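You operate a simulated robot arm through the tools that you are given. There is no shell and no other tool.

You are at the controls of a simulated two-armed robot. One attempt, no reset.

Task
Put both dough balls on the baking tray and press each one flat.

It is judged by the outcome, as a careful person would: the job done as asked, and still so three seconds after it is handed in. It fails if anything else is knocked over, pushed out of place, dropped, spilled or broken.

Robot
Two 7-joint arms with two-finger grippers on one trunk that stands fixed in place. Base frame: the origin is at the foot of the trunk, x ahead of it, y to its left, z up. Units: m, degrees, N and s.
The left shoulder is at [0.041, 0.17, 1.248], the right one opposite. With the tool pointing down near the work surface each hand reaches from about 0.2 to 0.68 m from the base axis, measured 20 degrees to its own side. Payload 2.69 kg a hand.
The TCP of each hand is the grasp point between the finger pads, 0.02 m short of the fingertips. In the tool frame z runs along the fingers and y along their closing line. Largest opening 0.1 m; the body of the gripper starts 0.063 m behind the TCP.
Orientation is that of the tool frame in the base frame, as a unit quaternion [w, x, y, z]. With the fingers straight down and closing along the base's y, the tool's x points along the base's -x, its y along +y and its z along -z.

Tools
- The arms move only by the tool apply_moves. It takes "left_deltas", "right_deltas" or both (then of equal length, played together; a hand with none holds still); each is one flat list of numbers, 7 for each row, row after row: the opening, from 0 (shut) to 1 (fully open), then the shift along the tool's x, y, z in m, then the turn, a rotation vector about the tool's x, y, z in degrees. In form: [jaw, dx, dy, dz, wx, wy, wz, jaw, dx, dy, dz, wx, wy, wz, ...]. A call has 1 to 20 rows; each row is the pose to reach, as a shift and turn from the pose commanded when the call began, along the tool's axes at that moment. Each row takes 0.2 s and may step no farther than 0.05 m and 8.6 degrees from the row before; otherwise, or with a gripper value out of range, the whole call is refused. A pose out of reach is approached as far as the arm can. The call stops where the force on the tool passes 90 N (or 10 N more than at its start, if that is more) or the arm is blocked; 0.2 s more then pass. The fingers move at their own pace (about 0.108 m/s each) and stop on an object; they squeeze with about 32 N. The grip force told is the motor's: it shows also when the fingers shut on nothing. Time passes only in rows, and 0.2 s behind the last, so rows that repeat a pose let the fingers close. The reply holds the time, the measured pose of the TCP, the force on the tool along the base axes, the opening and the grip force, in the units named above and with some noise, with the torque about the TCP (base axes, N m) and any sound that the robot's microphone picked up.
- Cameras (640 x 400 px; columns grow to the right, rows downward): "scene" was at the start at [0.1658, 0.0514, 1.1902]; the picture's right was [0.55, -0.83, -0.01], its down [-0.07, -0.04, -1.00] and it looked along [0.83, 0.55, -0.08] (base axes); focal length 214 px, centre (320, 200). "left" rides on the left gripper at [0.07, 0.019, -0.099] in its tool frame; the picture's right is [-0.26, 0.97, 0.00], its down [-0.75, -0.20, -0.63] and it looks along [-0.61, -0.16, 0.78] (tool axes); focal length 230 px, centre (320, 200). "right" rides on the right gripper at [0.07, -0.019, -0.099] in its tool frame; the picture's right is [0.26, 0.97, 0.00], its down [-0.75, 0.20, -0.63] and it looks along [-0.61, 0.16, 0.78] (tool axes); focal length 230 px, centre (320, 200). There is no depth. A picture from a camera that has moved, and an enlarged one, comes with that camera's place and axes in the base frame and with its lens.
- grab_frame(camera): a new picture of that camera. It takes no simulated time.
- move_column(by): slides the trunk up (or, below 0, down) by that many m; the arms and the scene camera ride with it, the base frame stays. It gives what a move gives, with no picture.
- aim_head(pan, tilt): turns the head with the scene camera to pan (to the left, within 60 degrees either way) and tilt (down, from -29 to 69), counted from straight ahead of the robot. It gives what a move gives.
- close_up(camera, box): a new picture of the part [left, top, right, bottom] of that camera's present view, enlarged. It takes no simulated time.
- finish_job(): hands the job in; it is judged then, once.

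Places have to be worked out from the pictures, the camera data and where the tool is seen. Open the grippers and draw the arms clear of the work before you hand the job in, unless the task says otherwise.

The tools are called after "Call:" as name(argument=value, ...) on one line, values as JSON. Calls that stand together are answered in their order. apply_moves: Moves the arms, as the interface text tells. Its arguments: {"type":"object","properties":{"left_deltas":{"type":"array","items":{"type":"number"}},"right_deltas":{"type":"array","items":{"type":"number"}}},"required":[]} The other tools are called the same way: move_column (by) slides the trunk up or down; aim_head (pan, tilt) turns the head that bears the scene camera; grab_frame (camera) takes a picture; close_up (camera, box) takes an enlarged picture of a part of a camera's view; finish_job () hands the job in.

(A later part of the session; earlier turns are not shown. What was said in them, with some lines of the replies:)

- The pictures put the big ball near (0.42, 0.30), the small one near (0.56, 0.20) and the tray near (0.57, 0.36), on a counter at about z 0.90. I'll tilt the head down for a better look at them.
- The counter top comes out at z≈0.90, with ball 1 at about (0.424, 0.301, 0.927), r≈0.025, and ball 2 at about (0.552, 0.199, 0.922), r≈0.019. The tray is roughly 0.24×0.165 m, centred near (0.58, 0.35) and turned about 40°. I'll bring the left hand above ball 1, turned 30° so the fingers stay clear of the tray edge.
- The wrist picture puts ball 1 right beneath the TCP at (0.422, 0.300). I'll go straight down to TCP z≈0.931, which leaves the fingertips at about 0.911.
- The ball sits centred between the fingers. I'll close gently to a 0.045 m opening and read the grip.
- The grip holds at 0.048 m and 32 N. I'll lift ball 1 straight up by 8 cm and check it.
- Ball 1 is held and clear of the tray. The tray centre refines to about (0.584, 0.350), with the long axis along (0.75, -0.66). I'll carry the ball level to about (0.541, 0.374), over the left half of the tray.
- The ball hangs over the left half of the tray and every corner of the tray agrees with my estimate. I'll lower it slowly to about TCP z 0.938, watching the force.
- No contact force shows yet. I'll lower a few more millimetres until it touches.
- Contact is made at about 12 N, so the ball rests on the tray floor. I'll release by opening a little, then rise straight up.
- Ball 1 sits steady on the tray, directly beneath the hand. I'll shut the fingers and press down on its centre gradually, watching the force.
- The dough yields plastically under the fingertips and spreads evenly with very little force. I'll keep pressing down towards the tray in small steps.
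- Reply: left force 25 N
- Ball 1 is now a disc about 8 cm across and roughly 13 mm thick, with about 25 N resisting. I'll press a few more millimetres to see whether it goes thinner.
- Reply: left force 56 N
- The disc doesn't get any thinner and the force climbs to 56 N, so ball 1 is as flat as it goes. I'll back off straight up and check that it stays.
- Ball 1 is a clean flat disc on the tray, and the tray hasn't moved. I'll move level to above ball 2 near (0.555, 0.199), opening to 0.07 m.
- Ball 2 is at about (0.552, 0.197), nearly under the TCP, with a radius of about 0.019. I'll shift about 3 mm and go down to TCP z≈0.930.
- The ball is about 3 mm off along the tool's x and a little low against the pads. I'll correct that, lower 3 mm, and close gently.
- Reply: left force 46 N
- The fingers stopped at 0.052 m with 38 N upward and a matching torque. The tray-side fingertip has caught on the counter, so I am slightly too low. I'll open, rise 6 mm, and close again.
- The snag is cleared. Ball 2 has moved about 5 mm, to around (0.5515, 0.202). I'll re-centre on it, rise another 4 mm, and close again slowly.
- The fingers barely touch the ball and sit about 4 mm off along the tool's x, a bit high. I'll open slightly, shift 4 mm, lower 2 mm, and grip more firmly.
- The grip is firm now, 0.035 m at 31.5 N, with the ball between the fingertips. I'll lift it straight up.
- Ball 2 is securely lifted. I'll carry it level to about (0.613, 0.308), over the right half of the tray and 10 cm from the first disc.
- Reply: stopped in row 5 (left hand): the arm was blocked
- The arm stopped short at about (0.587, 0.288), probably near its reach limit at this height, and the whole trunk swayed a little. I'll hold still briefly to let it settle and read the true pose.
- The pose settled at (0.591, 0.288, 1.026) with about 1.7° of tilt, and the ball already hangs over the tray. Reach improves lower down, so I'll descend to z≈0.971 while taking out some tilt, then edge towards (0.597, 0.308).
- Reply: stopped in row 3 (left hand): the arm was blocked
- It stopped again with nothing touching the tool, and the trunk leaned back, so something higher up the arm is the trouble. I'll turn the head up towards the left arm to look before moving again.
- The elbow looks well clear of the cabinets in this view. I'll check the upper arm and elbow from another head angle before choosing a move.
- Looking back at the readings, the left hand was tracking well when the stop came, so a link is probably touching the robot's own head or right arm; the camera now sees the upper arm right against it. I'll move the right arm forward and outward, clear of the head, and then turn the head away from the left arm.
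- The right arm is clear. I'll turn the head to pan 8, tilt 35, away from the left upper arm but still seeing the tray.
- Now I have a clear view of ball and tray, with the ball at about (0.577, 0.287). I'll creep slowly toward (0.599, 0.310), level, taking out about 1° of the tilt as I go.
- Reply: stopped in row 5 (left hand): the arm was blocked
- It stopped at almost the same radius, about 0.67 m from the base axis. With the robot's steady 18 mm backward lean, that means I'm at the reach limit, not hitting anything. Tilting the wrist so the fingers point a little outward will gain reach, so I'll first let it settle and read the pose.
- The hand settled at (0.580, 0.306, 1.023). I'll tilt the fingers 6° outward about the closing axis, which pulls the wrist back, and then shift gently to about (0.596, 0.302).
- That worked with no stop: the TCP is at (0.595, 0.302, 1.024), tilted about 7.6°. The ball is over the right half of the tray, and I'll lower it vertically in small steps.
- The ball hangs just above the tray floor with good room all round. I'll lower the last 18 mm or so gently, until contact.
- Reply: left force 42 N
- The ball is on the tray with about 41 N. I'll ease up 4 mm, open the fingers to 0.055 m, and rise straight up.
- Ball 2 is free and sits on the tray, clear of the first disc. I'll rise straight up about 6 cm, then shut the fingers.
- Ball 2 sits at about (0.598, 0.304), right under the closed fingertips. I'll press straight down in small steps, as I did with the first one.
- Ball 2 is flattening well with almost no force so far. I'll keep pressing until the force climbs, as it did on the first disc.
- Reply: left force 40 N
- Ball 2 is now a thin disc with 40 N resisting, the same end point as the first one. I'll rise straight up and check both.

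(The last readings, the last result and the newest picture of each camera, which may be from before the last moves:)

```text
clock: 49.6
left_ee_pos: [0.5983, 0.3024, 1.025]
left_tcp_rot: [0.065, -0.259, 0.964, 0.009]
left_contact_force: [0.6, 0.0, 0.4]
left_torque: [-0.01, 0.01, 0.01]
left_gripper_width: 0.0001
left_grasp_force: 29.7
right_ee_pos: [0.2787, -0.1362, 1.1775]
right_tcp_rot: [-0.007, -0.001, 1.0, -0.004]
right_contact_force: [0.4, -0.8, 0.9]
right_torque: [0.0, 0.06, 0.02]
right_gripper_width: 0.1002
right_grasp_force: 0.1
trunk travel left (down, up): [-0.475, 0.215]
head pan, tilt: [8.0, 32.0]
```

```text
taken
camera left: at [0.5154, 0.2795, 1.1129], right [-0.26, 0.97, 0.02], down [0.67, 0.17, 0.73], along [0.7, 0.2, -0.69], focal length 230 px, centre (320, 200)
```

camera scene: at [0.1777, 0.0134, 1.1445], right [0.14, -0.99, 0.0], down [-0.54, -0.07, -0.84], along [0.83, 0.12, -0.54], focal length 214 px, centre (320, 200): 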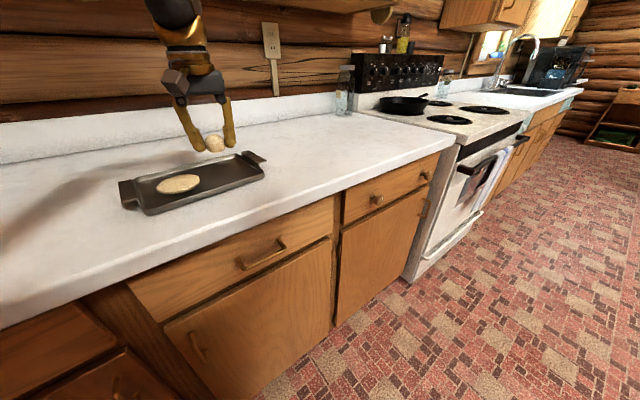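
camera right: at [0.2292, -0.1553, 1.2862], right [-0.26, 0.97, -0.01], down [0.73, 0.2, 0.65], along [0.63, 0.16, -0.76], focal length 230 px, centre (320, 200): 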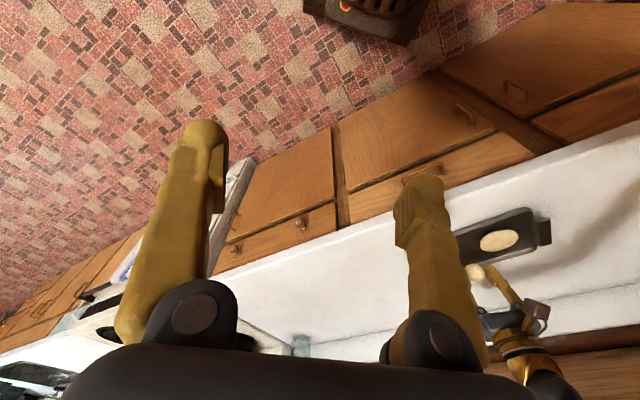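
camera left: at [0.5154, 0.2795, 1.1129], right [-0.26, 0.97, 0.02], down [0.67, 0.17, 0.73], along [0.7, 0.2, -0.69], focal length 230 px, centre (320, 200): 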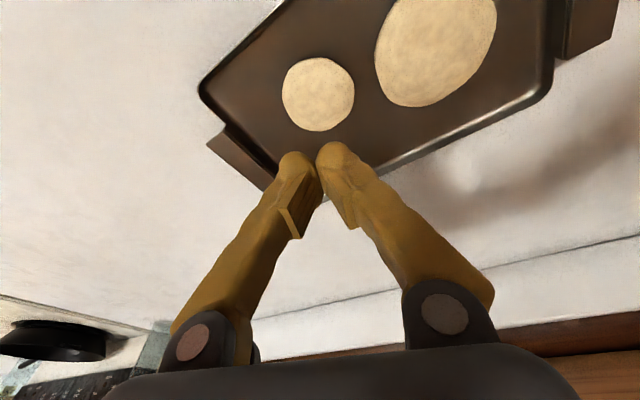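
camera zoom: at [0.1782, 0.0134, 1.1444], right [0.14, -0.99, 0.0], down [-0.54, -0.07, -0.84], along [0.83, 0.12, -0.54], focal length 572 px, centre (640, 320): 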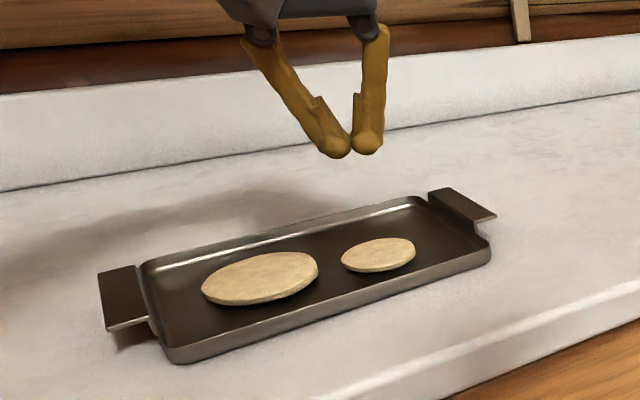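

Both balls are now flat, separate discs resting on the tray. I'll draw the left arm up and back, clear of the work, and open the gripper as it goes.

Call:
apply_moves(left_deltas=[0, -0.004, -0.0005, -0.03, 0, 0, 0, 0, -0.008, -0.001, -0.06, 0, 0, 0, 0.1, 0.008, 0.018, -0.073, 0, 0.6, 0, 0.3, 0.024, 0.037, -0.085, 0, 1.2, 0, 0.5, 0.041, 0.057, -0.098, 0, 1.8, 0, 0.7, 0.057, 0.076, -0.11, 0, 2.4, 0, 0.8, 0.073, 0.095, -0.123, 0, 3, 0, 0.9, 0.089, 0.114, -0.136, 0, 3.6, 0, 1, 0.105, 0.133, -0.148, 0, 4.2, 0, 1, 0.122, 0.153, -0.161, 0, 4.8, 0, 1, 0.138, 0.172, -0.173, 0, 5.4, 0, 1, 0.154, 0.191, -0.186, 0, 6, 0, 1, 0.154, 0.191, -0.186, 0, 6, 0])

Call:
aim_head(pan=25, tilt=38)

Call:
grab_frame(camera="scene")

Call:
grab_frame(camera="left")

```text
clock: 52.4
left_ee_pos: [0.3429, 0.3835, 1.1809]
left_tcp_rot: [0.005, -0.259, 0.966, -0.002]
left_contact_force: [-0.1, 0.2, -0.1]
left_torque: [-0.02, -0.01, 0.03]
left_gripper_width: 0.1
left_grasp_force: 0.0
right_ee_pos: [0.2807, -0.1358, 1.1785]
right_tcp_rot: [-0.007, -0.001, 1.0, -0.003]
right_contact_force: [0.2, -0.4, 0.0]
right_torque: [-0.01, -0.01, 0.01]
right_gripper_width: 0.0999
right_grasp_force: 0.1
trunk travel left (down, up): [-0.475, 0.215]
head pan, tilt: [8.0, 32.0]
```

```text
clock: 53.2
left_ee_pos: [0.3432, 0.3818, 1.1813]
left_tcp_rot: [0.006, -0.259, 0.966, -0.003]
left_contact_force: [0.4, -0.1, -0.2]
left_torque: [0.0, 0.0, -0.02]
left_gripper_width: 0.0999
left_grasp_force: 0.1
right_ee_pos: [0.28, -0.1374, 1.1789]
right_tcp_rot: [-0.007, 0.0, 1.0, -0.004]
right_contact_force: [1.1, 0.5, 0.8]
right_torque: [0.0, -0.04, 0.01]
right_gripper_width: 0.1
right_grasp_force: 0.1
trunk travel left (down, up): [-0.475, 0.215]
head pan, tilt: [25.0, 38.0]
```

```text
taken
camera scene: at [0.167, 0.0372, 1.1354], right [0.42, -0.91, -0.01], down [-0.57, -0.26, -0.78], along [0.7, 0.33, -0.63], focal length 214 px, centre (320, 200)
```

scene: 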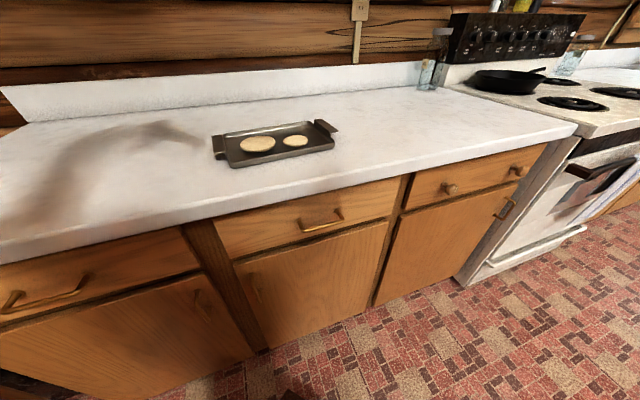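

```text
taken
camera left: at [0.272, 0.3646, 1.278], right [-0.26, 0.97, -0.01], down [0.74, 0.2, 0.64], along [0.62, 0.16, -0.77], focal length 230 px, centre (320, 200)
```

left: 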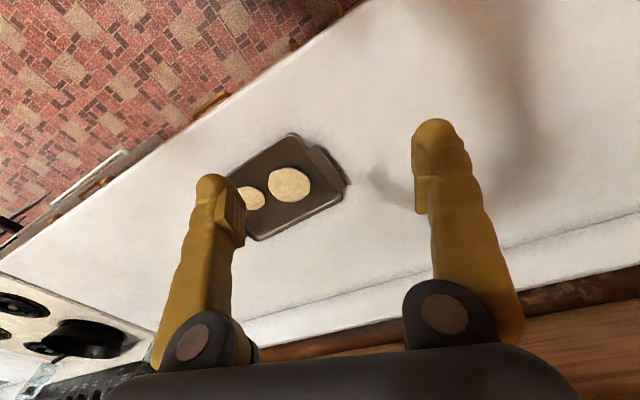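

The arms are clear of the work and the grippers are open. I'll take one enlarged look at the discs before handing in.

Call:
close_up(camera="scene", box=[200, 100, 350, 190])

```text
4.27 times, centred on (275, 145) of scene
camera zoom: at [0.167, 0.0372, 1.1354], right [0.42, -0.91, -0.01], down [-0.57, -0.26, -0.78], along [0.7, 0.33, -0.63], focal length 915 px, centre (512, 435)
```

zoom: 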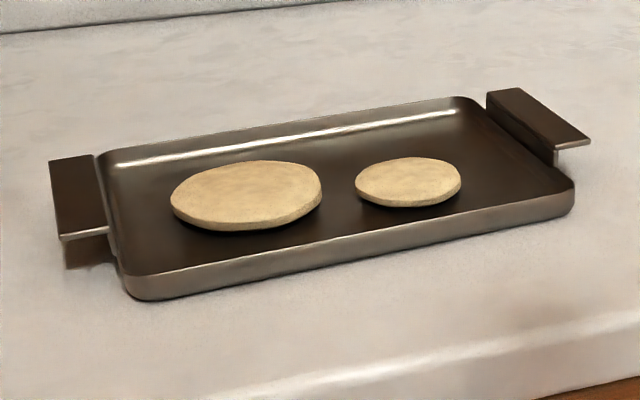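

Both dough pieces lie flat inside the tray, apart from each other. The tray is essentially where it was, and nothing else was disturbed, so I'm handing in the job.

Call:
finish_job()

```text
The job is handed in.
```

Both dough balls are on the baking tray, each pressed into a flat disc, and the job is handed in. The larger disc is about 8 cm across and the two don't touch.

- **Tray:** it may have slid 2–3 mm while I pressed the second ball. In the last picture it is essentially where it started.
- **Second ball:** a fingertip caught on the counter while I was gripping it and nudged it about 5 mm before I picked it up.
- **Reach limit:** the left arm stopped three times while carrying the second ball, apparently at the limit of its reach. I moved the right arm aside and tilted the left hand to get there, and the ball stayed in its grip.

Nothing else in view was knocked or moved. Both grippers are open and the arms are clear of the tray.
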